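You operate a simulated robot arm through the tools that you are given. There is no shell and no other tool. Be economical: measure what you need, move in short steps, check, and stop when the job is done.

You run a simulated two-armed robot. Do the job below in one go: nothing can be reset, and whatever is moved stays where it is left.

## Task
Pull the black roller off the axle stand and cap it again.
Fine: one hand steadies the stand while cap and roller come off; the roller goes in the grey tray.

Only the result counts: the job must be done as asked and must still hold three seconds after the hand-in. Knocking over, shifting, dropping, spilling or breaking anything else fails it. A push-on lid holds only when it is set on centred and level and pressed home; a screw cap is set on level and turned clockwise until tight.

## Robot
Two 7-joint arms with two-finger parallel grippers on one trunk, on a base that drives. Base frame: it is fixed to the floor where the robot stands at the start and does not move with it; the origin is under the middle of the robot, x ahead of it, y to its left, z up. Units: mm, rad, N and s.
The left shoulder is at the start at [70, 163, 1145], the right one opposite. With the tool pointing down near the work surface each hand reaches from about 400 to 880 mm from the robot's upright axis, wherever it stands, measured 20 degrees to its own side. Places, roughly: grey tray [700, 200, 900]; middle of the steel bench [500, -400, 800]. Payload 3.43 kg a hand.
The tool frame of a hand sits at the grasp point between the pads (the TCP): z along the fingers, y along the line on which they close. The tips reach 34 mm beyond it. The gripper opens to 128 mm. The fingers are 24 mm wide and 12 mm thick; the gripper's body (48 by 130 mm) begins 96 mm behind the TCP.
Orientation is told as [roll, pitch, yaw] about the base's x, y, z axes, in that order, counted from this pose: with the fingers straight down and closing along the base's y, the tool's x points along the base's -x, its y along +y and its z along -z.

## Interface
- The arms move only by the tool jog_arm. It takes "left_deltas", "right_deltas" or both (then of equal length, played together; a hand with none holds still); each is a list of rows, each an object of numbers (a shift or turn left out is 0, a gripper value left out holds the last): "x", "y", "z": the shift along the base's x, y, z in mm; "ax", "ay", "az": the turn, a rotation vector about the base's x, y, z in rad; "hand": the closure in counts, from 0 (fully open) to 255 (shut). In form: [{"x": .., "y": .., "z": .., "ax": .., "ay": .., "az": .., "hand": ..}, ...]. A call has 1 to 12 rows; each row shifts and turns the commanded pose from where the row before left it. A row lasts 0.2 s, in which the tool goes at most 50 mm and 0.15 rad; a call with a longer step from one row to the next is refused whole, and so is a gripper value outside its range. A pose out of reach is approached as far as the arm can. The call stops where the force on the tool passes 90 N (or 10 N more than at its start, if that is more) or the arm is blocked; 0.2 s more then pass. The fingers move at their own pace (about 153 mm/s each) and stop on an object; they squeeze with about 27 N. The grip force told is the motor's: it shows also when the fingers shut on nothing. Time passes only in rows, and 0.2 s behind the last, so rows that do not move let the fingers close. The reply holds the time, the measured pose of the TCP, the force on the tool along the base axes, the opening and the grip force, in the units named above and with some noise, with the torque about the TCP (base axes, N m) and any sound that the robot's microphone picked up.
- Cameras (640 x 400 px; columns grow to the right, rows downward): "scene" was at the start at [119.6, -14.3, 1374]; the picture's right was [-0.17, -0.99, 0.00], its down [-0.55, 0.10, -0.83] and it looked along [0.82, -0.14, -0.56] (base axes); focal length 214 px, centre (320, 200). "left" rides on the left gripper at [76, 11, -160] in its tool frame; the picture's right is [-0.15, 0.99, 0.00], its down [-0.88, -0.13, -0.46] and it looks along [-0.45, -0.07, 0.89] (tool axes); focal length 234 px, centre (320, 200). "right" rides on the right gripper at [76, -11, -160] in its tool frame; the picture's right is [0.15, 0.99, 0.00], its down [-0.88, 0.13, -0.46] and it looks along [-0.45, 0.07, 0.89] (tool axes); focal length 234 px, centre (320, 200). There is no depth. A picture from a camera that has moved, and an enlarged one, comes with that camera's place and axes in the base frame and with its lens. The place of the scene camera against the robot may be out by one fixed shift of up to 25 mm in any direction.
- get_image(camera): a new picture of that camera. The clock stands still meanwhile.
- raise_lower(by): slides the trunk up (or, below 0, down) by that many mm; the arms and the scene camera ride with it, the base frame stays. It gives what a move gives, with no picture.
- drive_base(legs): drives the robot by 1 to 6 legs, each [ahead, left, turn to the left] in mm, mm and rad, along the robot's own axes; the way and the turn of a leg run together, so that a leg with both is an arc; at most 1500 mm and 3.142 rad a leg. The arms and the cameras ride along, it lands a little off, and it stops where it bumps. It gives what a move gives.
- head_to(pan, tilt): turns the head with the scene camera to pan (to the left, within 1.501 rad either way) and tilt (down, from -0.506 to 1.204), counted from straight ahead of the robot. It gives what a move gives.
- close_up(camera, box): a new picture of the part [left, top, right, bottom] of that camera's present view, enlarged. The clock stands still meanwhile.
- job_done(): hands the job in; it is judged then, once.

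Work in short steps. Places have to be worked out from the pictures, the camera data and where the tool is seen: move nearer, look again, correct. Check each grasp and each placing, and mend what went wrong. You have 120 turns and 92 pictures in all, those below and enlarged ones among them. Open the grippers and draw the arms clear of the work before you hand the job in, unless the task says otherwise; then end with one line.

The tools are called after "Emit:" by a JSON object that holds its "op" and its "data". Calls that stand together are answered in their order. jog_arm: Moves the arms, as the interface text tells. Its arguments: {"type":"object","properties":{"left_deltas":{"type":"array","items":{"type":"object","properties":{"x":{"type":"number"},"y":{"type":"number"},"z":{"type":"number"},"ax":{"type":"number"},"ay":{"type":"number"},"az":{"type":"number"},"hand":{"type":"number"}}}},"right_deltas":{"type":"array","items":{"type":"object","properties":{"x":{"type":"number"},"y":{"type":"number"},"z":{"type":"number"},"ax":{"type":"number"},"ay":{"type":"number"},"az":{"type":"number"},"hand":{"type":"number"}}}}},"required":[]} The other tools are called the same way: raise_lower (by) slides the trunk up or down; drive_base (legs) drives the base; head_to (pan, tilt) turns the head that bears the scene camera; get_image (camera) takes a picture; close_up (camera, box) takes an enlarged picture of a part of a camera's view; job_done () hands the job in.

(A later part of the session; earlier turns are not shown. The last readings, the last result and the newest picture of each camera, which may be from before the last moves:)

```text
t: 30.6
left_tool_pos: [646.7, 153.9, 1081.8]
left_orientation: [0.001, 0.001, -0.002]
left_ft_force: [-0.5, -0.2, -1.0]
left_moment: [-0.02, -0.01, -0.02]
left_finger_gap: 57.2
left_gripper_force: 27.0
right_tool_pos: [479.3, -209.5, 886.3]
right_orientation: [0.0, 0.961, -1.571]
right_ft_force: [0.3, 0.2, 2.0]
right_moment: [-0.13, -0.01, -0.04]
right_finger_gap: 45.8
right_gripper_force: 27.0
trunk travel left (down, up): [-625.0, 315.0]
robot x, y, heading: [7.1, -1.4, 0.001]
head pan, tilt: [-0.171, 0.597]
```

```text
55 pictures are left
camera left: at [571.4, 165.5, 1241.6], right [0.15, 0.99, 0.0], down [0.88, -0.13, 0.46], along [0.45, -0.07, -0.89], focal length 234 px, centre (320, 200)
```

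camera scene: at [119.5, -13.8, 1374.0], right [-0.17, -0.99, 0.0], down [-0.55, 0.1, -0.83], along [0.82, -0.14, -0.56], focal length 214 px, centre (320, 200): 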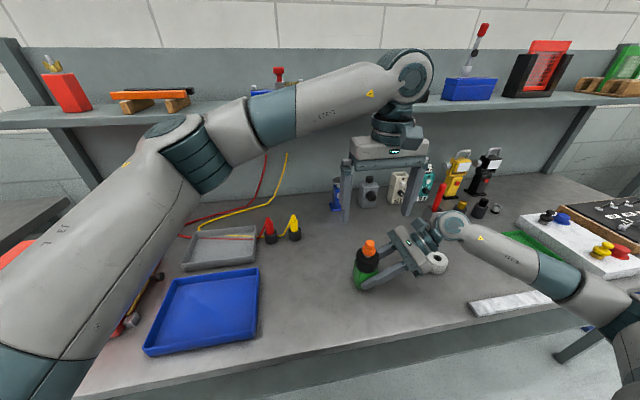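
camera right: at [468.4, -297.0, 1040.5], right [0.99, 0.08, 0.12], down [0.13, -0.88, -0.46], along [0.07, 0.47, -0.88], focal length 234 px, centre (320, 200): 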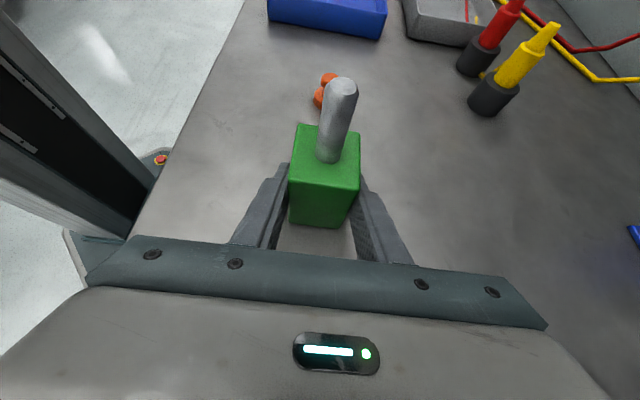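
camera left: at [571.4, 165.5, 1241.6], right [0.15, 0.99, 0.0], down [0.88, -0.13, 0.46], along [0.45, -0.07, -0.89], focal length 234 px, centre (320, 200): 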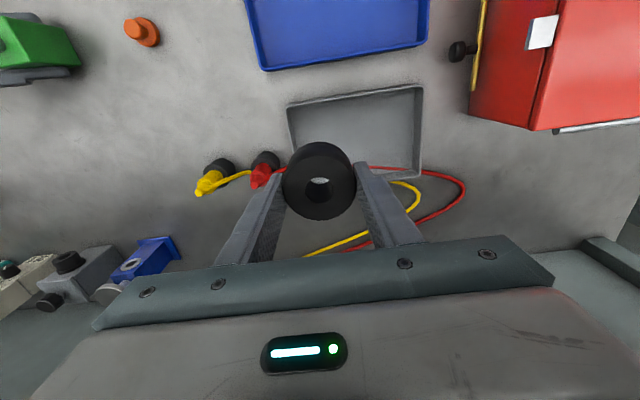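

Tray rim spans about x 598–740, y 113–305, and the wires cross its rear at x ≈ 705. I place the roller in the front half at (645, 205): first over it, then down to ~15 mm above the floor.

Emit:
{"op": "jog_arm", "data": {"left_deltas": [{"x": -2, "y": 26}, {"y": 26}, {"z": -43}, {"z": -43}, {"z": -43}, {"z": -40}, {}]}}

Emit:
{"op": "get_image", "data": {"camera": "left"}}

Emit:
{"op": "close_up", "data": {"camera": "scene", "box": [140, 170, 320, 300]}}

```text
t: 32.2
left_tool_pos: [644.1, 203.7, 913.4]
left_orientation: [0.0, -0.002, 0.001]
left_ft_force: [-0.1, 0.0, -1.0]
left_moment: [-0.02, 0.02, -0.01]
left_finger_gap: 57.0
left_gripper_force: 27.4
right_tool_pos: [478.8, -209.4, 887.0]
right_orientation: [0.0, 0.961, -1.573]
right_ft_force: [0.3, 0.2, 0.8]
right_moment: [-0.02, 0.04, -0.04]
right_finger_gap: 45.5
right_gripper_force: 27.0
trunk travel left (down, up): [-625.0, 315.0]
robot x, y, heading: [2.1, 2.5, 0.001]
head pan, tilt: [-0.171, 0.597]
```

```text
54 pictures are left
camera left: at [569.3, 215.6, 1073.9], right [0.15, 0.99, 0.0], down [0.88, -0.13, 0.46], along [0.45, -0.07, -0.89], focal length 234 px, centre (320, 200)
```

left: 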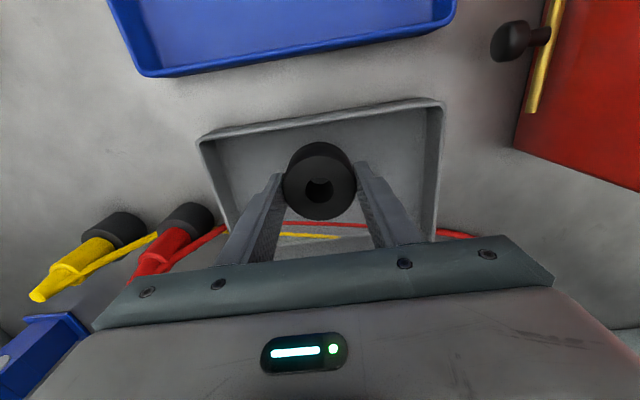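

```text
3.08 times, centred on (230, 235) of scene
camera zoom: at [119.7, -14.2, 1374.0], right [-0.17, -0.99, 0.0], down [-0.55, 0.1, -0.83], along [0.82, -0.14, -0.56], focal length 660 px, centre (597, 92)
```

zoom: 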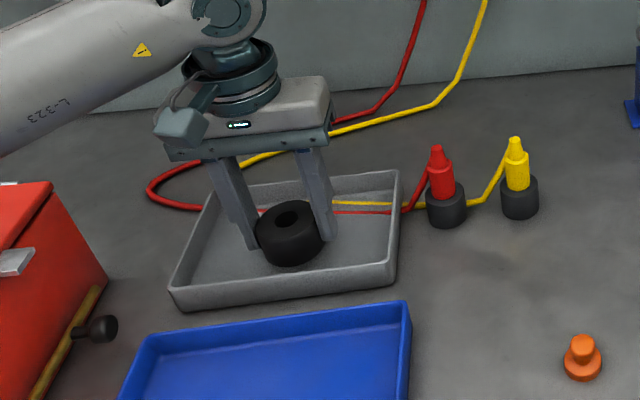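

Roller hangs well inside the tray's front half, clear of the wires. I lower in fine steps.

Emit:
{"op": "jog_arm", "data": {"left_deltas": [{"z": -7}, {"z": -4}, {"z": -2}, {}]}}

Emit:
{"op": "jog_arm", "data": {"left_deltas": [{"z": -2}, {}]}}

Emit:
{"op": "jog_arm", "data": {"left_deltas": [{"z": -2}, {}]}}

```text
t: 33.2
left_tool_pos: [645.1, 204.9, 900.7]
left_orientation: [0.001, -0.001, 0.0]
left_ft_force: [0.3, -0.9, -1.2]
left_moment: [0.0, 0.04, 0.02]
left_finger_gap: 57.4
left_gripper_force: 27.1
right_tool_pos: [480.1, -209.2, 886.3]
right_orientation: [0.0, 0.96, -1.57]
right_ft_force: [1.4, 1.1, 1.5]
right_moment: [0.03, -0.03, -0.06]
right_finger_gap: 46.0
right_gripper_force: 26.9
trunk travel left (down, up): [-625.0, 315.0]
robot x, y, heading: [-0.8, 0.2, -0.001]
head pan, tilt: [-0.171, 0.597]
```

```text
t: 33.8
left_tool_pos: [644.5, 204.2, 899.0]
left_orientation: [0.0, 0.0, 0.002]
left_ft_force: [0.1, 0.7, -0.9]
left_moment: [0.05, -0.01, 0.01]
left_finger_gap: 57.0
left_gripper_force: 27.0
right_tool_pos: [479.9, -208.5, 887.1]
right_orientation: [0.001, 0.96, -1.572]
right_ft_force: [1.8, 0.3, 1.2]
right_moment: [0.05, -0.05, -0.06]
right_finger_gap: 46.0
right_gripper_force: 27.5
trunk travel left (down, up): [-625.0, 315.0]
robot x, y, heading: [3.8, -0.9, 0.002]
head pan, tilt: [-0.171, 0.597]
```

```text
t: 34.4
left_tool_pos: [645.1, 205.4, 896.9]
left_orientation: [0.0, -0.001, 0.001]
left_ft_force: [0.2, -0.5, -1.4]
left_moment: [0.04, 0.01, 0.06]
left_finger_gap: 57.3
left_gripper_force: 27.0
right_tool_pos: [480.3, -208.9, 886.6]
right_orientation: [0.001, 0.96, -1.57]
right_ft_force: [1.3, -0.4, 2.0]
right_moment: [0.06, -0.05, -0.02]
right_finger_gap: 46.1
right_gripper_force: 27.1
trunk travel left (down, up): [-625.0, 315.0]
robot x, y, heading: [6.3, -1.8, 0.006]
head pan, tilt: [-0.171, 0.597]
```

Still no floor contact; I continue in 1.5 mm steps.

Emit:
{"op": "jog_arm", "data": {"left_deltas": [{"z": -1.5}, {}]}}

Emit:
{"op": "jog_arm", "data": {"left_deltas": [{"z": -1.5}, {}]}}

Emit:
{"op": "jog_arm", "data": {"left_deltas": [{"z": -1.5}, {}]}}

```text
t: 35.0
left_tool_pos: [644.1, 204.8, 896.8]
left_orientation: [-0.001, -0.003, 0.002]
left_ft_force: [2.9, 3.0, 12.2]
left_moment: [0.23, 0.24, -0.08]
left_finger_gap: 57.3
left_gripper_force: 27.0
right_tool_pos: [478.0, -207.9, 887.1]
right_orientation: [0.001, 0.958, -1.571]
right_ft_force: [-1.2, 0.3, 0.0]
right_moment: [-0.03, -0.03, 0.03]
right_finger_gap: 46.0
right_gripper_force: 27.7
trunk travel left (down, up): [-625.0, 315.0]
robot x, y, heading: [3.2, -1.1, -0.004]
head pan, tilt: [-0.171, 0.597]
```

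```text
t: 35.6
left_tool_pos: [644.3, 205.2, 896.8]
left_orientation: [-0.001, -0.003, 0.003]
left_ft_force: [9.1, 4.3, 27.8]
left_moment: [0.5, 0.24, -0.1]
left_finger_gap: 57.4
left_gripper_force: 27.3
right_tool_pos: [479.0, -209.6, 888.6]
right_orientation: [0.001, 0.96, -1.57]
right_ft_force: [-0.2, 0.7, -1.0]
right_moment: [-0.02, 0.04, -0.04]
right_finger_gap: 45.4
right_gripper_force: 27.1
trunk travel left (down, up): [-625.0, 315.0]
robot x, y, heading: [2.9, -0.6, 0.003]
head pan, tilt: [-0.171, 0.597]
```

```text
t: 36.2
left_tool_pos: [643.7, 204.5, 896.9]
left_orientation: [-0.002, -0.007, 0.001]
left_ft_force: [12.5, 4.2, 39.6]
left_moment: [0.69, -0.37, -0.05]
left_finger_gap: 57.3
left_gripper_force: 27.5
right_tool_pos: [478.2, -208.6, 887.3]
right_orientation: [0.003, 0.961, -1.567]
right_ft_force: [0.0, -0.5, 0.5]
right_moment: [-0.06, -0.01, 0.01]
right_finger_gap: 45.8
right_gripper_force: 27.1
trunk travel left (down, up): [-625.0, 315.0]
robot x, y, heading: [0.3, 0.2, -0.001]
head pan, tilt: [-0.171, 0.597]
```

The roller is on the tray floor. I release the load, open and rise.

Emit:
{"op": "jog_arm", "data": {"left_deltas": [{"z": 3.5}, {"hand": 130}, {"hand": 110}, {"hand": 90}, {}, {"z": 15}, {"z": 40}, {"z": 50}, {"z": 50}, {"z": 30}, {}]}}

Emit:
{"op": "get_image", "data": {"camera": "left"}}

Emit:
{"op": "get_image", "data": {"camera": "scene"}}

```text
t: 38.6
left_tool_pos: [647.5, 207.2, 1080.9]
left_orientation: [-0.001, 0.0, 0.003]
left_ft_force: [0.6, -0.1, 0.1]
left_moment: [-0.03, -0.01, 0.0]
left_finger_gap: 82.8
left_gripper_force: 0.0
right_tool_pos: [480.4, -207.7, 886.8]
right_orientation: [-0.001, 0.96, -1.571]
right_ft_force: [0.0, -0.5, 0.5]
right_moment: [0.04, 0.04, 0.04]
right_finger_gap: 45.9
right_gripper_force: 26.8
trunk travel left (down, up): [-625.0, 315.0]
robot x, y, heading: [-2.8, 1.3, -0.004]
head pan, tilt: [-0.171, 0.597]
```

```text
52 pictures are left
camera left: at [571.0, 218.2, 1240.3], right [0.15, 0.99, 0.0], down [0.88, -0.13, 0.46], along [0.45, -0.07, -0.89], focal length 234 px, centre (320, 200)
```

left: 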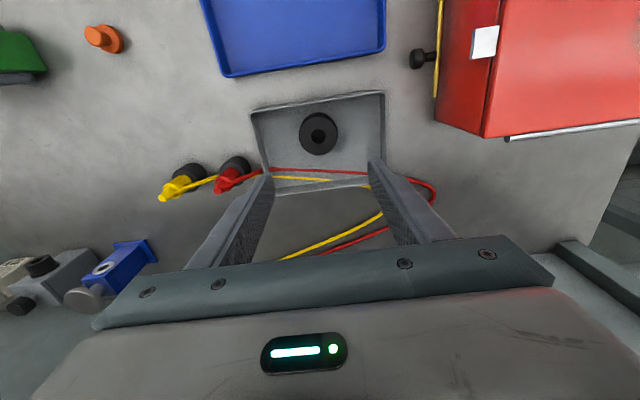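

```text
51 pictures are left
camera scene: at [119.6, -14.4, 1374.0], right [-0.17, -0.99, 0.0], down [-0.55, 0.1, -0.83], along [0.82, -0.14, -0.56], focal length 214 px, centre (320, 200)
```

scene: 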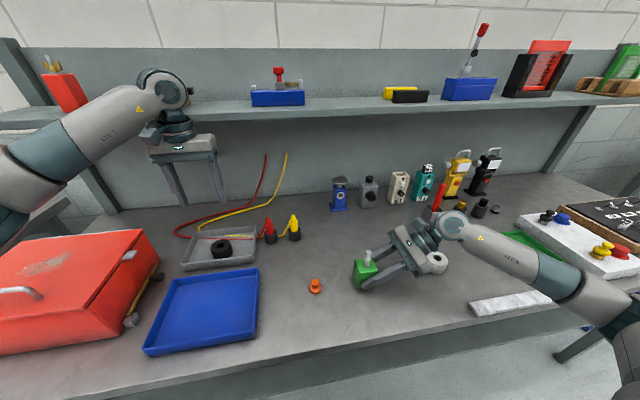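

The roller lies flat in the grey tray. Back to the cap with the left hand.

Emit:
{"op": "jog_arm", "data": {"left_deltas": [{"x": -24, "y": -38, "hand": 140}, {"x": -24, "y": -38}, {"x": -24, "y": -38}, {"x": -24, "y": -38}, {"x": -24, "y": -38}, {"x": -24, "y": -38}, {"x": -24, "y": -38}, {"z": -40}, {"z": -40}, {}]}}

Emit:
{"op": "close_up", "data": {"camera": "left", "box": [240, 80, 400, 200]}}

```text
t: 40.8
left_tool_pos: [476.5, -63.5, 1002.6]
left_orientation: [0.001, -0.001, 0.002]
left_ft_force: [0.2, -0.4, 0.2]
left_moment: [0.03, -0.02, -0.02]
left_finger_gap: 57.5
left_gripper_force: 0.0
right_tool_pos: [479.1, -208.3, 887.0]
right_orientation: [0.0, 0.959, -1.57]
right_ft_force: [-0.6, -2.6, 1.3]
right_moment: [0.05, -0.02, 0.01]
right_finger_gap: 46.0
right_gripper_force: 27.2
trunk travel left (down, up): [-625.0, 315.0]
robot x, y, heading: [0.5, 2.2, 0.002]
head pan, tilt: [-0.171, 0.597]
```

```text
3.33 times, centred on (320, 140) of left
camera zoom: at [400.7, -51.3, 1162.0], right [0.15, 0.99, 0.0], down [0.88, -0.13, 0.46], along [0.45, -0.07, -0.89], focal length 781 px, centre (320, 400)
```

zoom: 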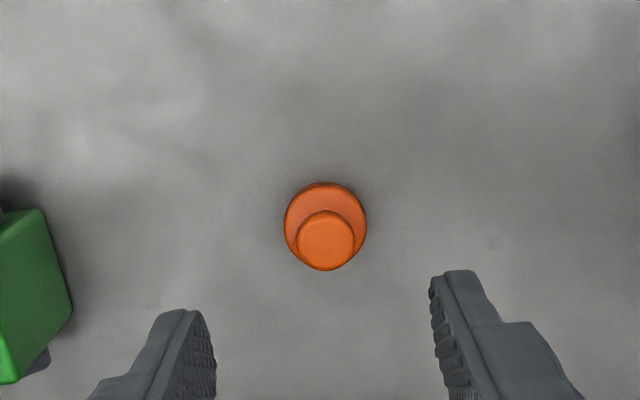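

Cap at (478, -61). I align and descend to grip its flange at TCP z ≈ 887.

Emit:
{"op": "jog_arm", "data": {"left_deltas": [{"x": 1, "y": 2, "z": -40}, {"z": -40}, {"z": -28}, {"z": -7}, {}, {"hand": 165}, {"hand": 180}, {"hand": 188}, {"hand": 200}, {}]}}

Emit:
{"op": "close_up", "data": {"camera": "left", "box": [240, 100, 400, 220]}}

Emit:
{"op": "close_up", "data": {"camera": "scene", "box": [300, 255, 350, 300]}}

```text
t: 43.0
left_tool_pos: [478.9, -61.1, 886.4]
left_orientation: [-0.001, 0.0, 0.001]
left_ft_force: [0.9, 0.3, -0.5]
left_moment: [0.03, -0.03, 0.02]
left_finger_gap: 29.5
left_gripper_force: 1.6
right_tool_pos: [479.2, -208.8, 886.6]
right_orientation: [0.0, 0.96, -1.57]
right_ft_force: [-0.8, 0.2, 1.7]
right_moment: [-0.05, 0.04, 0.02]
right_finger_gap: 46.0
right_gripper_force: 26.9
trunk travel left (down, up): [-625.0, 315.0]
robot x, y, heading: [1.1, -3.1, -0.003]
head pan, tilt: [-0.171, 0.597]
```

```text
3.33 times, centred on (320, 160) of left
camera zoom: at [403.5, -49.6, 1045.6], right [0.15, 0.99, 0.0], down [0.88, -0.13, 0.46], along [0.45, -0.07, -0.89], focal length 781 px, centre (320, 333)
```

zoom: 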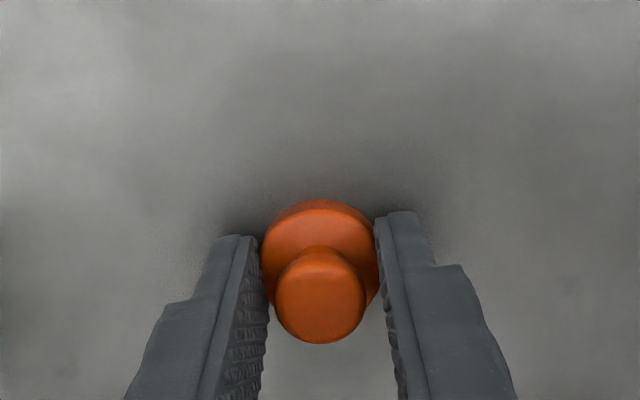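

```text
8.89 times, centred on (325, 278) of scene
camera zoom: at [119.5, -14.4, 1374.0], right [-0.17, -0.99, 0.0], down [-0.55, 0.1, -0.83], along [0.82, -0.14, -0.56], focal length 1906 px, centre (276, -489)
```

zoom: 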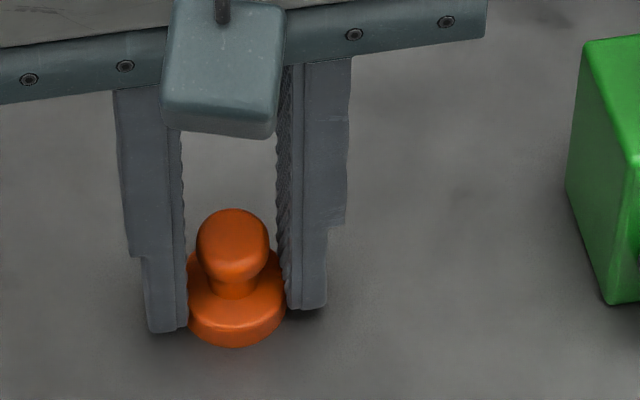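

Grip force is still low; I close more.

Emit:
{"op": "jog_arm", "data": {"left_deltas": [{"hand": 215}, {}, {}]}}

```text
t: 43.8
left_tool_pos: [479.7, -61.4, 886.4]
left_orientation: [0.0, -0.001, 0.003]
left_ft_force: [0.5, -0.2, 0.5]
left_moment: [0.0, 0.0, -0.02]
left_finger_gap: 27.1
left_gripper_force: 27.1
right_tool_pos: [480.8, -209.4, 886.3]
right_orientation: [-0.001, 0.96, -1.57]
right_ft_force: [-1.8, -0.6, -0.8]
right_moment: [-0.02, -0.01, -0.01]
right_finger_gap: 45.6
right_gripper_force: 27.1
trunk travel left (down, up): [-625.0, 315.0]
robot x, y, heading: [3.8, 0.7, -0.002]
head pan, tilt: [-0.171, 0.597]
```

Gap is now 27 mm versus 30 mm before, so the cap may be sitting differently in the grip. I check the view.

Emit:
{"op": "close_up", "data": {"camera": "left", "box": [270, 120, 370, 220]}}

Emit:
{"op": "close_up", "data": {"camera": "scene", "box": [305, 265, 340, 300]}}

Emit:
{"op": "close_up", "data": {"camera": "right", "box": [270, 50, 370, 130]}}

```text
4.00 times, centred on (320, 170) of left
camera zoom: at [403.5, -49.6, 1045.6], right [0.15, 0.99, 0.0], down [0.88, -0.13, 0.46], along [0.45, -0.07, -0.89], focal length 937 px, centre (320, 320)
```

zoom: 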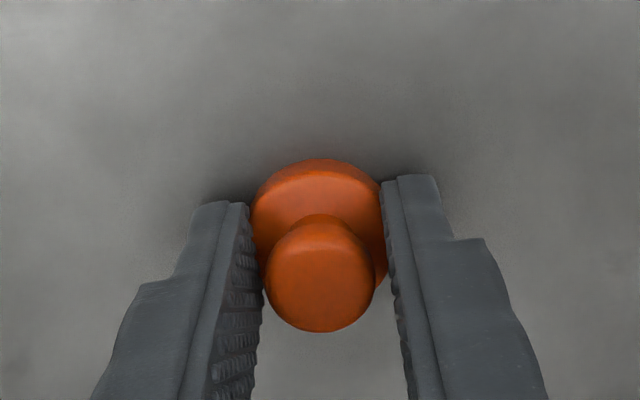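

```text
11.43 times, centred on (322, 282) of scene
camera zoom: at [119.5, -14.4, 1374.0], right [-0.17, -0.99, 0.0], down [-0.55, 0.1, -0.83], along [0.82, -0.14, -0.56], focal length 2451 px, centre (291, -743)
```

zoom: 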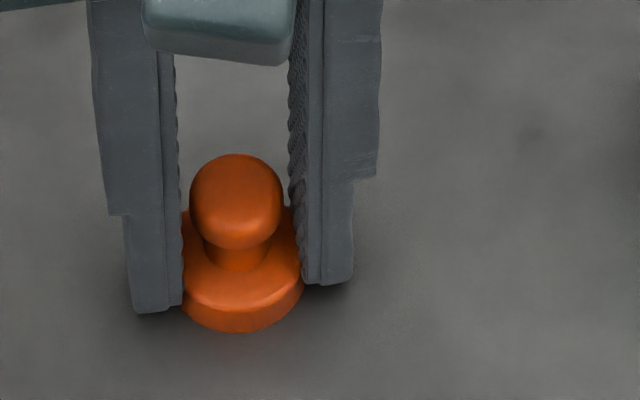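

```text
5.00 times, centred on (320, 90) of right
camera zoom: at [468.6, -296.9, 1040.5], right [0.99, 0.08, 0.12], down [0.13, -0.88, -0.46], along [0.07, 0.47, -0.88], focal length 1171 px, centre (320, 750)
```

zoom: 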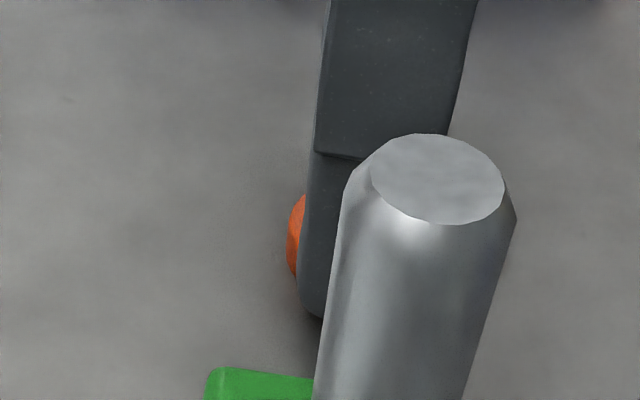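

The pads are on the rounded upper rim of the flange. I reopen, go 2 mm lower and 2 mm towards the robot, and regrip.

Emit:
{"op": "jog_arm", "data": {"left_deltas": [{"hand": 180}, {}, {"x": -2, "z": -2}, {"hand": 190}, {"hand": 200}, {"hand": 210}, {}, {}]}}

Emit:
{"op": "close_up", "data": {"camera": "scene", "box": [305, 265, 340, 300]}}

```text
t: 45.6
left_tool_pos: [477.4, -59.5, 883.1]
left_orientation: [-0.003, -0.002, 0.001]
left_ft_force: [3.7, 9.2, 17.5]
left_moment: [0.57, 0.05, -0.13]
left_finger_gap: 29.4
left_gripper_force: 26.8
right_tool_pos: [479.1, -207.6, 887.8]
right_orientation: [0.003, 0.959, -1.57]
right_ft_force: [0.2, -0.2, 0.6]
right_moment: [-0.07, -0.02, -0.01]
right_finger_gap: 45.7
right_gripper_force: 26.8
trunk travel left (down, up): [-625.0, 315.0]
robot x, y, heading: [2.9, -3.7, -0.002]
head pan, tilt: [-0.171, 0.597]
```

```text
11.43 times, centred on (322, 282) of scene
camera zoom: at [119.0, -13.0, 1374.2], right [-0.17, -0.99, 0.0], down [-0.55, 0.09, -0.83], along [0.82, -0.14, -0.56], focal length 2451 px, centre (291, -743)
```

zoom: 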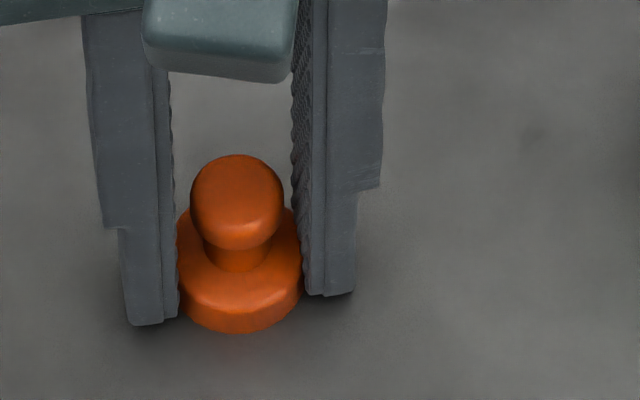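

Gap 29.4 mm at full grip. I lift, carry over the axle and check the cap's attitude.

Emit:
{"op": "jog_arm", "data": {"left_deltas": [{"z": 5}, {"z": 30}, {"z": 45}, {"z": 45}, {"z": 45}, {"y": -34}, {"y": -34}, {"y": -34}, {"y": -34}, {}]}}

Emit:
{"op": "close_up", "data": {"camera": "left", "box": [240, 100, 400, 220]}}

Emit:
{"op": "get_image", "data": {"camera": "right"}}

Emit:
{"op": "close_up", "data": {"camera": "scene", "box": [330, 190, 420, 290]}}

```text
t: 47.8
left_tool_pos: [474.5, -198.5, 1055.6]
left_orientation: [-0.002, 0.0, 0.001]
left_ft_force: [1.8, 0.1, -0.2]
left_moment: [-0.03, 0.02, -0.05]
left_finger_gap: 28.7
left_gripper_force: 27.0
right_tool_pos: [480.4, -208.9, 886.4]
right_orientation: [0.001, 0.959, -1.571]
right_ft_force: [0.0, 0.1, 0.6]
right_moment: [0.05, -0.01, 0.0]
right_finger_gap: 45.8
right_gripper_force: 27.4
trunk travel left (down, up): [-625.0, 315.0]
robot x, y, heading: [-3.7, 1.0, -0.004]
head pan, tilt: [-0.171, 0.597]
```

```text
3.33 times, centred on (320, 160) of left
camera zoom: at [399.4, -186.8, 1215.1], right [0.15, 0.99, 0.0], down [0.88, -0.13, 0.46], along [0.45, -0.07, -0.89], focal length 781 px, centre (320, 333)
```

zoom: 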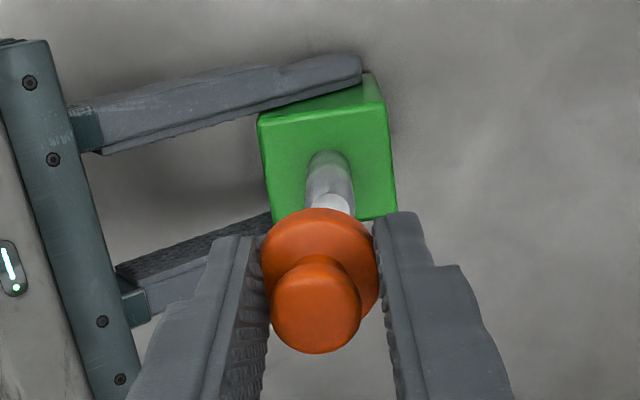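

```text
42 pictures are left
camera right: at [468.8, -296.4, 1040.7], right [0.99, 0.08, 0.12], down [0.13, -0.88, -0.46], along [0.07, 0.47, -0.88], focal length 234 px, centre (320, 200)
```

right: 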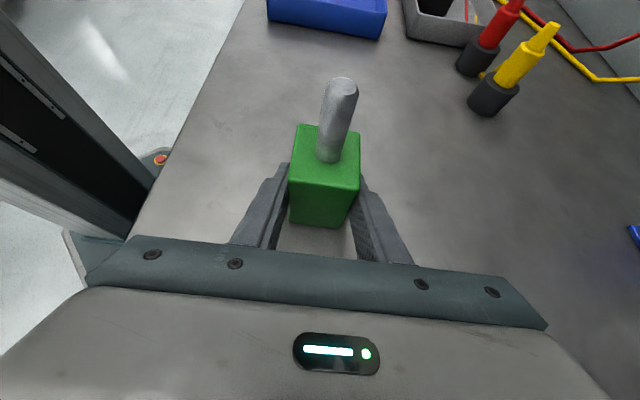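

```text
4.00 times, centred on (375, 240) of scene
camera zoom: at [119.7, -13.6, 1374.0], right [-0.17, -0.99, 0.0], down [-0.55, 0.1, -0.83], along [0.82, -0.14, -0.56], focal length 858 px, centre (100, 40)
```

zoom: 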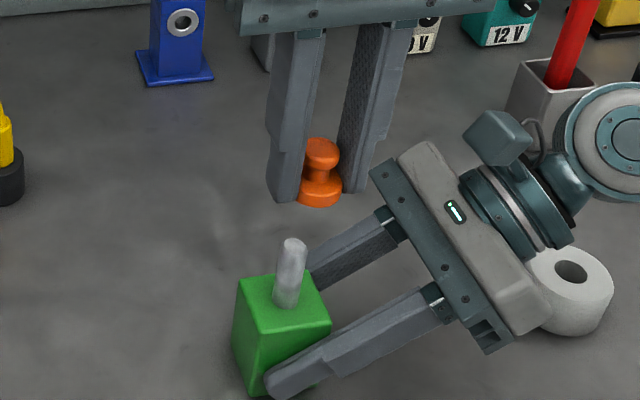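

Gap crept to 28.7. I hold still for a moment to see whether the grip is stable, and view the cap closely for tilt.

Emit:
{"op": "jog_arm", "data": {"left_deltas": [{}, {}, {}, {}]}}

Emit:
{"op": "close_up", "data": {"camera": "left", "box": [280, 140, 360, 220]}}

Emit:
{"op": "close_up", "data": {"camera": "scene", "box": [395, 215, 425, 245]}}

```text
t: 48.8
left_tool_pos: [474.8, -198.5, 1055.3]
left_orientation: [0.0, 0.0, 0.002]
left_ft_force: [-0.1, 0.0, 0.1]
left_moment: [-0.02, 0.01, 0.0]
left_finger_gap: 30.0
left_gripper_force: 26.9
right_tool_pos: [479.5, -208.7, 886.3]
right_orientation: [0.0, 0.959, -1.569]
right_ft_force: [1.3, 0.3, 0.1]
right_moment: [0.02, -0.01, -0.03]
right_finger_gap: 45.9
right_gripper_force: 27.2
trunk travel left (down, up): [-625.0, 315.0]
robot x, y, heading: [4.8, 2.1, 0.001]
head pan, tilt: [-0.171, 0.597]
```

```text
5.00 times, centred on (320, 180) of left
camera zoom: at [399.2, -187.2, 1215.1], right [0.15, 0.99, 0.0], down [0.88, -0.13, 0.46], along [0.45, -0.07, -0.89], focal length 1171 px, centre (320, 300)
```

zoom: 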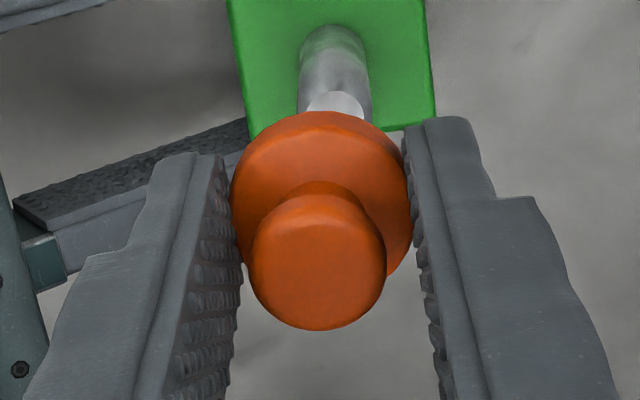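

```text
13.33 times, centred on (410, 230) of scene
camera zoom: at [119.6, -14.4, 1374.0], right [-0.17, -0.99, 0.0], down [-0.55, 0.1, -0.83], along [0.82, -0.14, -0.56], focal length 2860 px, centre (-880, -200)
```

zoom: 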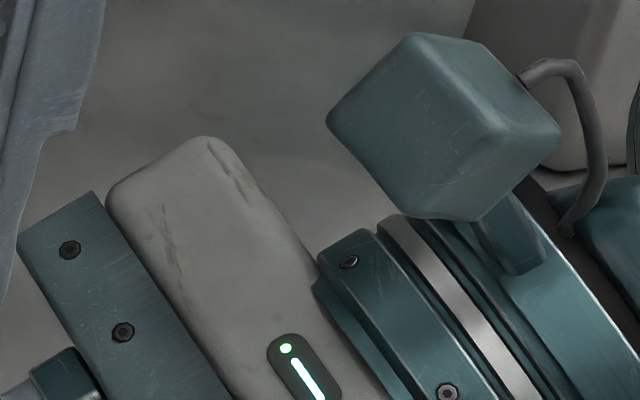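

Grip settled at 30.0 mm, stable. One more scene view of the cap for level.

Emit:
{"op": "close_up", "data": {"camera": "scene", "box": [355, 215, 395, 250]}}

Emit:
{"op": "close_up", "data": {"camera": "right", "box": [270, 50, 410, 180]}}

```text
11.43 times, centred on (375, 232) of scene
camera zoom: at [119.6, -14.4, 1374.0], right [-0.17, -0.99, 0.0], down [-0.55, 0.1, -0.83], along [0.82, -0.14, -0.56], focal length 2451 px, centre (-309, -171)
```

zoom: 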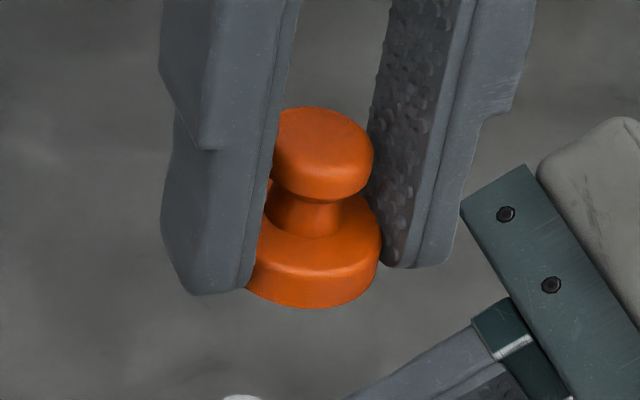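

```text
3.08 times, centred on (340, 115) of right
camera zoom: at [468.8, -296.9, 1040.5], right [0.99, 0.08, 0.12], down [0.13, -0.88, -0.46], along [0.07, 0.47, -0.88], focal length 720 px, centre (258, 462)
```

zoom: 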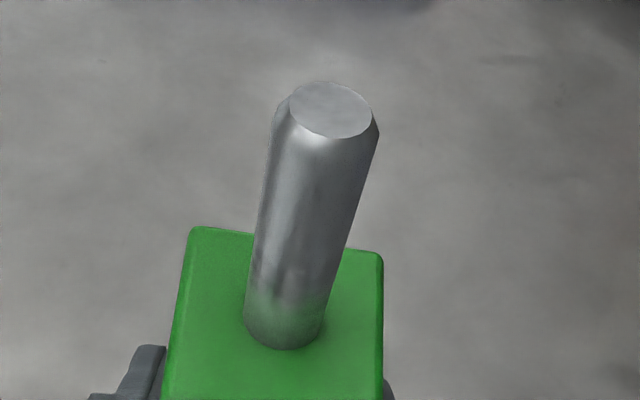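

Cap is level. Axle top is triangulated at (480.4, -196.0, 969). I shift the cap over it and stop with its underside ~10 mm above, then compare in both wrist views.

Emit:
{"op": "jog_arm", "data": {"left_deltas": [{"x": 5.5, "y": 3.5}, {"z": -20}, {"z": -21}, {}]}}

Emit:
{"op": "close_up", "data": {"camera": "left", "box": [270, 120, 370, 220]}}

Emit:
{"op": "close_up", "data": {"camera": "right", "box": [270, 0, 410, 120]}}

Emit:
{"op": "close_up", "data": {"camera": "scene", "box": [345, 225, 395, 275]}}

```text
t: 49.8
left_tool_pos: [481.3, -192.3, 1013.8]
left_orientation: [0.001, -0.001, 0.003]
left_ft_force: [0.1, 0.5, 0.1]
left_moment: [-0.01, 0.02, -0.01]
left_finger_gap: 29.9
left_gripper_force: 27.3
right_tool_pos: [480.9, -210.0, 888.1]
right_orientation: [0.001, 0.962, -1.57]
right_ft_force: [-0.1, 0.3, 1.7]
right_moment: [0.0, 0.02, -0.04]
right_finger_gap: 46.3
right_gripper_force: 27.1
trunk travel left (down, up): [-625.0, 315.0]
robot x, y, heading: [-0.9, -0.7, 0.001]
head pan, tilt: [-0.171, 0.597]
```

```text
4.00 times, centred on (320, 170) of left
camera zoom: at [404.8, -180.4, 1173.1], right [0.15, 0.99, 0.0], down [0.88, -0.13, 0.46], along [0.45, -0.07, -0.89], focal length 937 px, centre (320, 320)
```

zoom: 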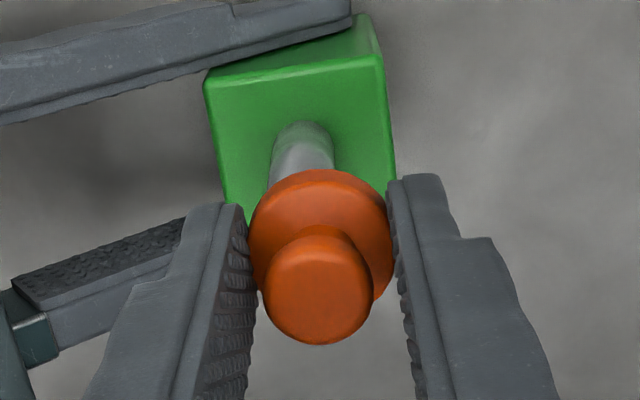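

```text
3.33 times, centred on (340, 60) of right
camera zoom: at [468.7, -296.9, 1040.5], right [0.99, 0.08, 0.12], down [0.13, -0.88, -0.46], along [0.07, 0.47, -0.88], focal length 781 px, centre (253, 667)
```

zoom: 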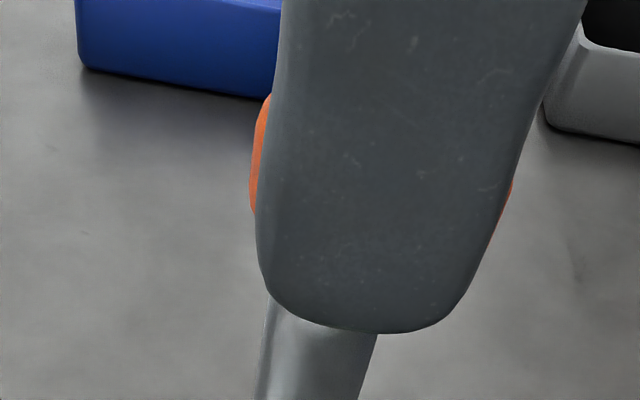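

```text
8.00 times, centred on (370, 250) of scene
camera zoom: at [119.5, -14.5, 1374.0], right [-0.17, -0.99, 0.0], down [-0.55, 0.1, -0.83], along [0.82, -0.14, -0.56], focal length 1716 px, centre (-80, -200)
```

zoom: 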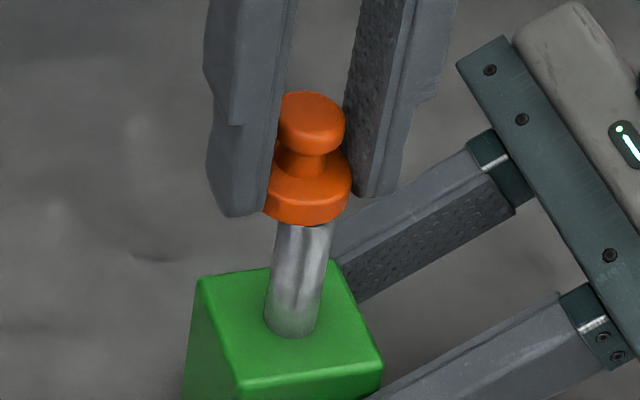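

Comparing views: the cap is ~3.5 mm too far in +y and ~1 mm too far in +x relative to the axle. I correct and look again.

Emit:
{"op": "jog_arm", "data": {"left_deltas": [{"x": -1.2, "y": -3.6}, {}]}}

Emit:
{"op": "close_up", "data": {"camera": "left", "box": [270, 120, 370, 220]}}

Emit:
{"op": "close_up", "data": {"camera": "right", "box": [270, 0, 410, 120]}}

Emit:
{"op": "close_up", "data": {"camera": "scene", "box": [350, 235, 385, 270]}}

```text
t: 50.4
left_tool_pos: [478.7, -196.1, 1014.0]
left_orientation: [0.0, 0.0, 0.0]
left_ft_force: [0.1, 0.6, -0.3]
left_moment: [0.0, -0.01, 0.01]
left_finger_gap: 30.3
left_gripper_force: 26.5
right_tool_pos: [480.8, -208.9, 886.8]
right_orientation: [0.0, 0.959, -1.571]
right_ft_force: [0.0, -0.1, 1.9]
right_moment: [0.03, 0.02, 0.0]
right_finger_gap: 45.9
right_gripper_force: 27.0
trunk travel left (down, up): [-625.0, 315.0]
robot x, y, heading: [-4.4, 1.3, -0.002]
head pan, tilt: [-0.171, 0.597]
```

```text
4.00 times, centred on (320, 170) of left
camera zoom: at [403.2, -184.0, 1172.9], right [0.15, 0.99, 0.0], down [0.88, -0.13, 0.46], along [0.45, -0.07, -0.89], focal length 937 px, centre (320, 320)
```

zoom: 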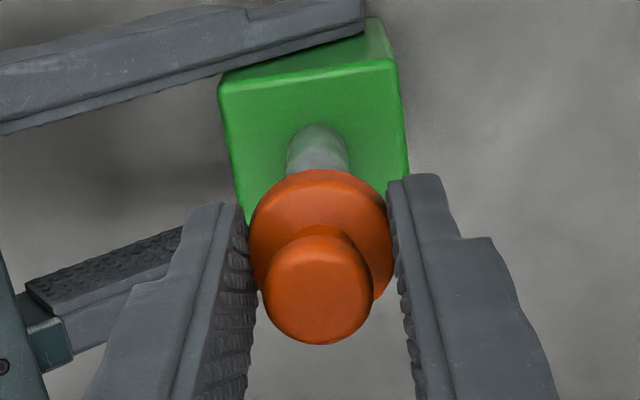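

```text
3.33 times, centred on (340, 60) of right
camera zoom: at [468.7, -296.9, 1040.5], right [0.99, 0.08, 0.12], down [0.13, -0.88, -0.46], along [0.07, 0.47, -0.88], focal length 781 px, centre (253, 667)
```

zoom: 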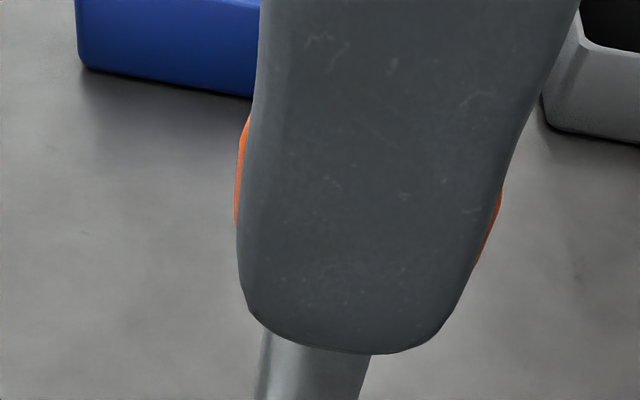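

```text
11.43 times, centred on (368, 252) of scene
camera zoom: at [119.6, -14.5, 1374.0], right [-0.17, -0.99, 0.0], down [-0.55, 0.1, -0.83], along [0.82, -0.14, -0.56], focal length 2451 px, centre (-223, -400)
```

zoom: 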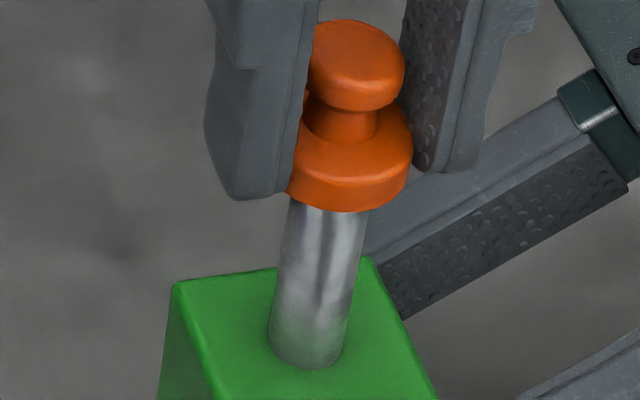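

Y is aligned now; the right view suggests the cap is still ~1 mm far in x. I shift -1 mm and descend slowly onto the axle.

Emit:
{"op": "jog_arm", "data": {"left_deltas": [{"x": -1, "z": -3}, {"z": -2}, {"z": -2}, {"z": -2}, {}]}}

Emit:
{"op": "jog_arm", "data": {"left_deltas": [{"z": -1.5}, {}]}}

Emit:
{"op": "jog_arm", "data": {"left_deltas": [{"z": -1.5}, {}]}}

```text
t: 51.6
left_tool_pos: [478.3, -193.9, 1003.5]
left_orientation: [0.001, 0.001, 0.001]
left_ft_force: [-0.9, -0.1, 0.2]
left_moment: [-0.02, 0.0, 0.0]
left_finger_gap: 29.1
left_gripper_force: 26.9
right_tool_pos: [479.4, -209.0, 886.6]
right_orientation: [0.0, 0.961, -1.571]
right_ft_force: [0.8, 0.2, 0.6]
right_moment: [0.11, -0.01, 0.01]
right_finger_gap: 45.9
right_gripper_force: 26.9
trunk travel left (down, up): [-625.0, 315.0]
robot x, y, heading: [0.7, 1.3, 0.001]
head pan, tilt: [-0.171, 0.597]
```

```text
t: 52.2
left_tool_pos: [477.8, -194.8, 1003.9]
left_orientation: [-0.002, 0.001, 0.001]
left_ft_force: [-1.5, 0.3, 9.0]
left_moment: [0.0, 0.0, 0.02]
left_finger_gap: 28.5
left_gripper_force: 26.6
right_tool_pos: [479.5, -209.4, 885.6]
right_orientation: [0.003, 0.959, -1.571]
right_ft_force: [3.3, -0.2, -0.1]
right_moment: [0.28, -0.15, -0.11]
right_finger_gap: 45.8
right_gripper_force: 26.8
trunk travel left (down, up): [-625.0, 315.0]
robot x, y, heading: [2.0, 0.9, 0.003]
head pan, tilt: [-0.171, 0.597]
```

```text
t: 52.8
left_tool_pos: [478.2, -194.5, 1004.0]
left_orientation: [-0.003, 0.0, 0.004]
left_ft_force: [-2.2, -1.2, 28.2]
left_moment: [-0.06, 0.02, 0.0]
left_finger_gap: 29.0
left_gripper_force: 26.9
right_tool_pos: [480.2, -209.0, 887.1]
right_orientation: [0.0, 0.957, -1.572]
right_ft_force: [8.6, 1.6, -7.1]
right_moment: [0.42, -0.13, -0.26]
right_finger_gap: 45.8
right_gripper_force: 27.0
trunk travel left (down, up): [-625.0, 315.0]
robot x, y, heading: [-0.4, -0.6, -0.0]
head pan, tilt: [-0.171, 0.597]
```

Contact at TCP z ≈ 1004, about where the cap should start seating. I look at the fit before pressing.

Emit:
{"op": "close_up", "data": {"camera": "scene", "box": [350, 235, 385, 270]}}

Emit:
{"op": "close_up", "data": {"camera": "right", "box": [270, 0, 410, 120]}}

Emit:
{"op": "close_up", "data": {"camera": "left", "box": [270, 120, 370, 220]}}

```text
11.43 times, centred on (368, 252) of scene
camera zoom: at [118.9, -13.8, 1374.3], right [-0.17, -0.99, 0.0], down [-0.55, 0.1, -0.83], along [0.82, -0.14, -0.56], focal length 2451 px, centre (-223, -400)
```

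zoom: 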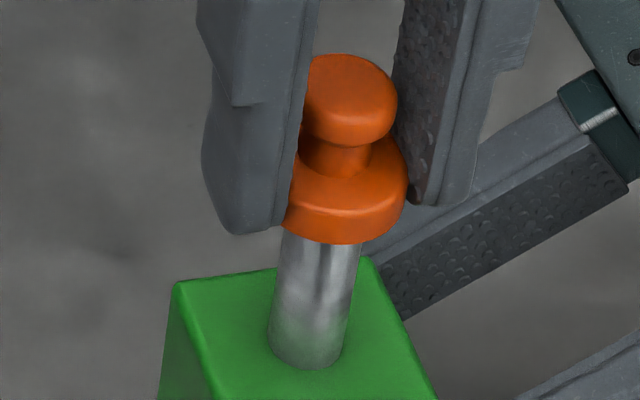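

```text
3.33 times, centred on (340, 60) of right
camera zoom: at [468.5, -296.5, 1040.7], right [0.99, 0.08, 0.12], down [0.13, -0.88, -0.46], along [0.07, 0.47, -0.88], focal length 781 px, centre (253, 667)
```

zoom: 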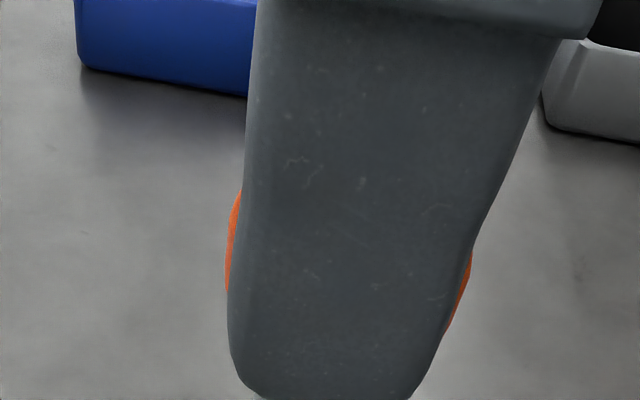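

```text
4.00 times, centred on (320, 170) of left
camera zoom: at [402.6, -183.0, 1163.0], right [0.15, 0.99, 0.0], down [0.88, -0.13, 0.46], along [0.45, -0.07, -0.89], focal length 937 px, centre (320, 320)
```

zoom: 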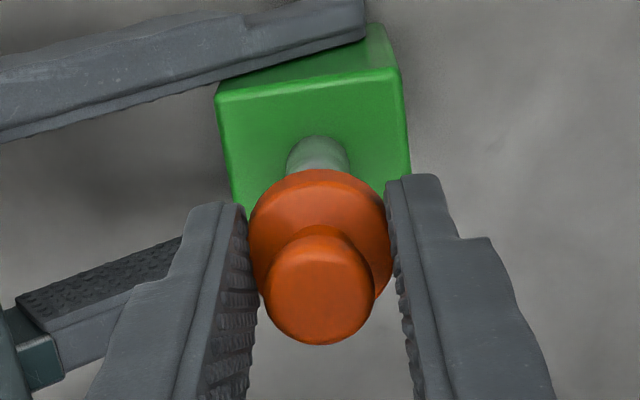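

The cap is at nearly its original height, with x still ~0.9 mm high versus the seated picture. I ease up, correct x, and press down in steps.

Emit:
{"op": "jog_arm", "data": {"left_deltas": [{"z": 4}, {"x": -0.9}, {"z": -2}, {"z": -2}, {}]}}

Emit:
{"op": "jog_arm", "data": {"left_deltas": [{"z": -2}, {}]}}

Emit:
{"op": "jog_arm", "data": {"left_deltas": [{"z": -2}, {}]}}

```text
t: 54.0
left_tool_pos: [478.1, -196.6, 1002.8]
left_orientation: [-0.002, -0.003, 0.001]
left_ft_force: [-1.1, 5.2, 18.5]
left_moment: [0.15, 0.0, 0.02]
left_finger_gap: 30.4
left_gripper_force: 26.9
right_tool_pos: [479.1, -208.7, 886.7]
right_orientation: [-0.001, 0.958, -1.571]
right_ft_force: [2.1, -2.9, -6.4]
right_moment: [0.79, -0.02, -0.07]
right_finger_gap: 45.8
right_gripper_force: 27.2
trunk travel left (down, up): [-625.0, 315.0]
robot x, y, heading: [-1.5, 2.0, 0.003]
head pan, tilt: [-0.171, 0.597]
```

```text
t: 54.6
left_tool_pos: [477.9, -196.0, 1001.0]
left_orientation: [-0.004, -0.001, 0.0]
left_ft_force: [-0.5, -0.4, 32.3]
left_moment: [0.0, -0.05, -0.04]
left_finger_gap: 30.2
left_gripper_force: 27.1
right_tool_pos: [477.8, -207.4, 887.3]
right_orientation: [-0.001, 0.961, -1.571]
right_ft_force: [4.7, -0.2, -12.9]
right_moment: [0.31, -0.06, -0.22]
right_finger_gap: 45.7
right_gripper_force: 26.6
trunk travel left (down, up): [-625.0, 315.0]
robot x, y, heading: [4.0, 0.1, 0.003]
head pan, tilt: [-0.171, 0.597]
```

```text
t: 55.2
left_tool_pos: [478.3, -195.6, 998.9]
left_orientation: [-0.002, -0.002, 0.002]
left_ft_force: [1.9, -2.8, 31.7]
left_moment: [-0.09, -0.15, 0.02]
left_finger_gap: 29.9
left_gripper_force: 27.4
right_tool_pos: [477.9, -207.6, 887.6]
right_orientation: [0.001, 0.962, -1.567]
right_ft_force: [1.9, 1.9, -11.8]
right_moment: [-0.24, -0.24, -0.09]
right_finger_gap: 45.9
right_gripper_force: 26.9
trunk travel left (down, up): [-625.0, 315.0]
robot x, y, heading: [-1.8, -3.7, -0.001]
head pan, tilt: [-0.171, 0.597]
```

Force plateaued at 32 N while the hand still sank, so either the cap is sliding on or the pads are slipping. I check.

Emit:
{"op": "close_up", "data": {"camera": "scene", "box": [350, 235, 385, 270]}}

Emit:
{"op": "close_up", "data": {"camera": "left", "box": [270, 120, 370, 220]}}

```text
11.43 times, centred on (368, 252) of scene
camera zoom: at [119.0, -14.2, 1374.1], right [-0.17, -0.99, 0.0], down [-0.55, 0.1, -0.83], along [0.82, -0.14, -0.56], focal length 2451 px, centre (-223, -400)
```

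zoom: 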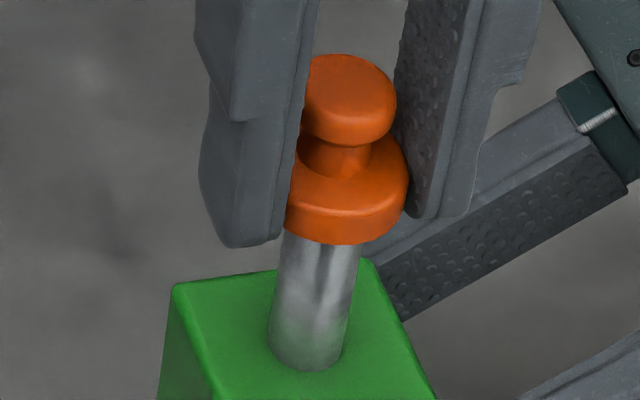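

```text
4.00 times, centred on (320, 170) of left
camera zoom: at [402.4, -183.8, 1158.8], right [0.15, 0.99, 0.0], down [0.88, -0.13, 0.46], along [0.45, -0.07, -0.89], focal length 937 px, centre (320, 320)
```

zoom: 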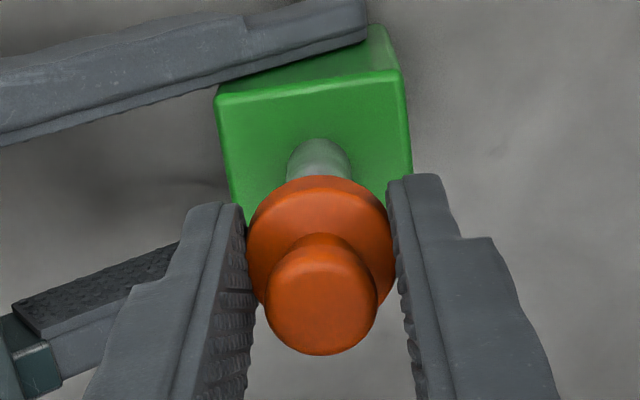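

The pads slipped down; the cap itself sits level on the axle. I release gently, rise clear and inspect.

Emit:
{"op": "jog_arm", "data": {"left_deltas": [{"z": 3}, {"hand": 195}, {"hand": 185}, {"hand": 165}, {}, {"z": 15}, {"z": 30}, {"z": 30}, {}]}}

Emit:
{"op": "close_up", "data": {"camera": "right", "box": [260, 0, 420, 120]}}

Emit:
{"op": "close_up", "data": {"camera": "left", "box": [270, 110, 370, 190]}}

```text
t: 57.2
left_tool_pos: [476.2, -197.4, 1076.2]
left_orientation: [0.001, -0.001, 0.0]
left_ft_force: [0.7, -1.1, -0.8]
left_moment: [0.0, 0.01, 0.03]
left_finger_gap: 45.3
left_gripper_force: 0.0
right_tool_pos: [479.0, -209.1, 887.4]
right_orientation: [0.0, 0.959, -1.57]
right_ft_force: [0.2, -0.9, 1.4]
right_moment: [0.08, 0.09, 0.02]
right_finger_gap: 45.9
right_gripper_force: 27.1
trunk travel left (down, up): [-625.0, 315.0]
robot x, y, heading: [-1.0, -1.6, -0.008]
head pan, tilt: [-0.171, 0.597]
heard: snap
```

```text
3.33 times, centred on (340, 60) of right
camera zoom: at [468.6, -297.0, 1040.6], right [0.99, 0.08, 0.12], down [0.13, -0.88, -0.46], along [0.07, 0.47, -0.88], focal length 781 px, centre (253, 667)
```

zoom: 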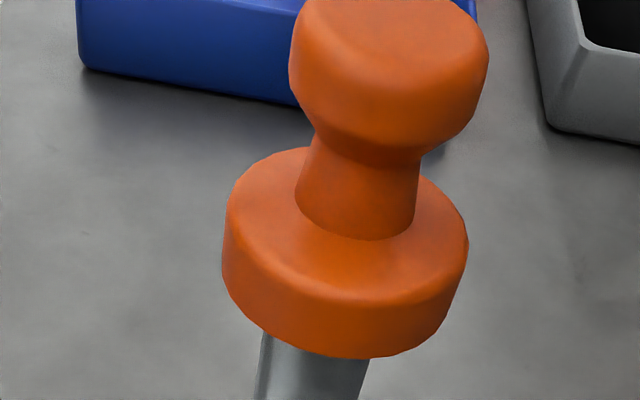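

```text
5.00 times, centred on (320, 150) of left
camera zoom: at [400.3, -185.5, 1234.9], right [0.15, 0.99, 0.0], down [0.88, -0.13, 0.46], along [0.45, -0.07, -0.89], focal length 1171 px, centre (320, 450)
```

zoom: 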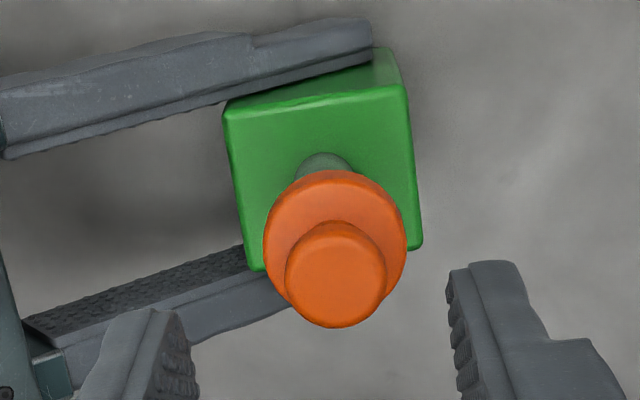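

A snap was heard, and the cap now stands level within ~1 mm of its original height. To be sure it is home, I press its knob top with closed fingers, centred on the axis.

Emit:
{"op": "jog_arm", "data": {"left_deltas": [{"x": 4, "y": 1, "hand": 255}, {}, {}, {"z": -15}, {"z": -15}, {}]}}

Emit:
{"op": "close_up", "data": {"camera": "left", "box": [270, 120, 370, 220]}}

Emit:
{"op": "close_up", "data": {"camera": "scene", "box": [350, 220, 385, 255]}}

Emit:
{"op": "get_image", "data": {"camera": "right"}}

```text
t: 58.6
left_tool_pos: [479.6, -196.0, 1045.1]
left_orientation: [0.0, 0.0, 0.002]
left_ft_force: [0.8, 0.2, 0.0]
left_moment: [0.02, 0.0, 0.02]
left_finger_gap: 0.0
left_gripper_force: 27.2
right_tool_pos: [480.1, -206.8, 887.3]
right_orientation: [-0.001, 0.96, -1.572]
right_ft_force: [-0.8, -0.1, 1.3]
right_moment: [0.08, 0.06, 0.02]
right_finger_gap: 45.7
right_gripper_force: 27.2
trunk travel left (down, up): [-625.0, 315.0]
robot x, y, heading: [1.0, -0.6, 0.0]
head pan, tilt: [-0.171, 0.597]
```

```text
4.00 times, centred on (320, 170) of left
camera zoom: at [404.1, -184.4, 1204.5], right [0.15, 0.99, 0.0], down [0.88, -0.13, 0.46], along [0.45, -0.07, -0.89], focal length 937 px, centre (320, 320)
```

zoom: 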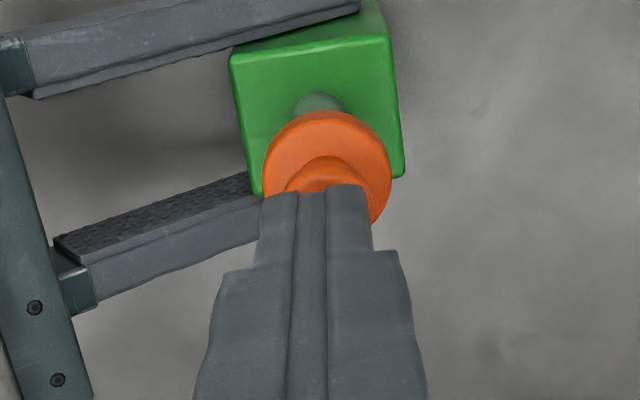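

```text
11.43 times, centred on (368, 238) of scene
camera zoom: at [119.4, -14.5, 1374.0], right [-0.17, -0.99, 0.0], down [-0.55, 0.1, -0.83], along [0.82, -0.14, -0.56], focal length 2451 px, centre (-223, -229)
```

zoom: 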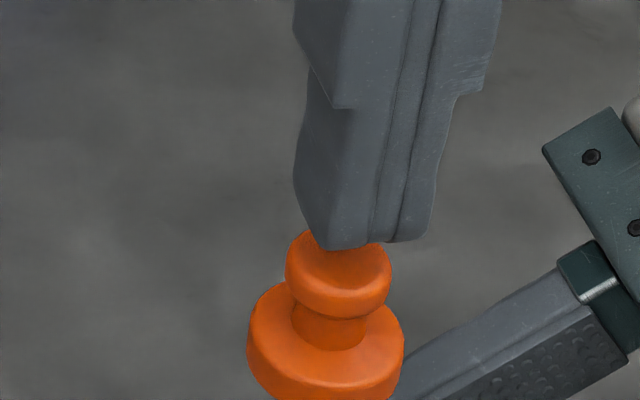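

```text
21 pictures are left
camera right: at [468.6, -296.9, 1040.6], right [0.99, 0.08, 0.12], down [0.13, -0.88, -0.46], along [0.07, 0.47, -0.88], focal length 234 px, centre (320, 200)
```

right: 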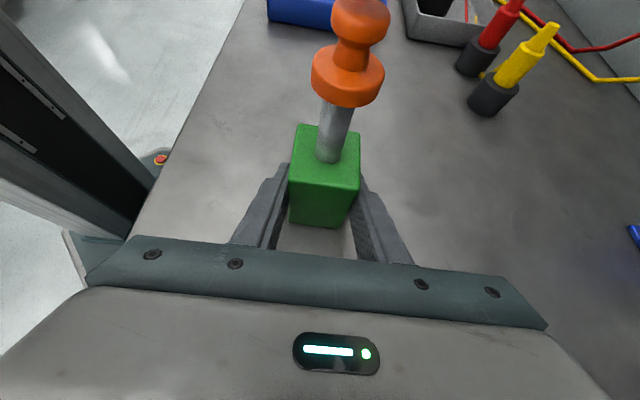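

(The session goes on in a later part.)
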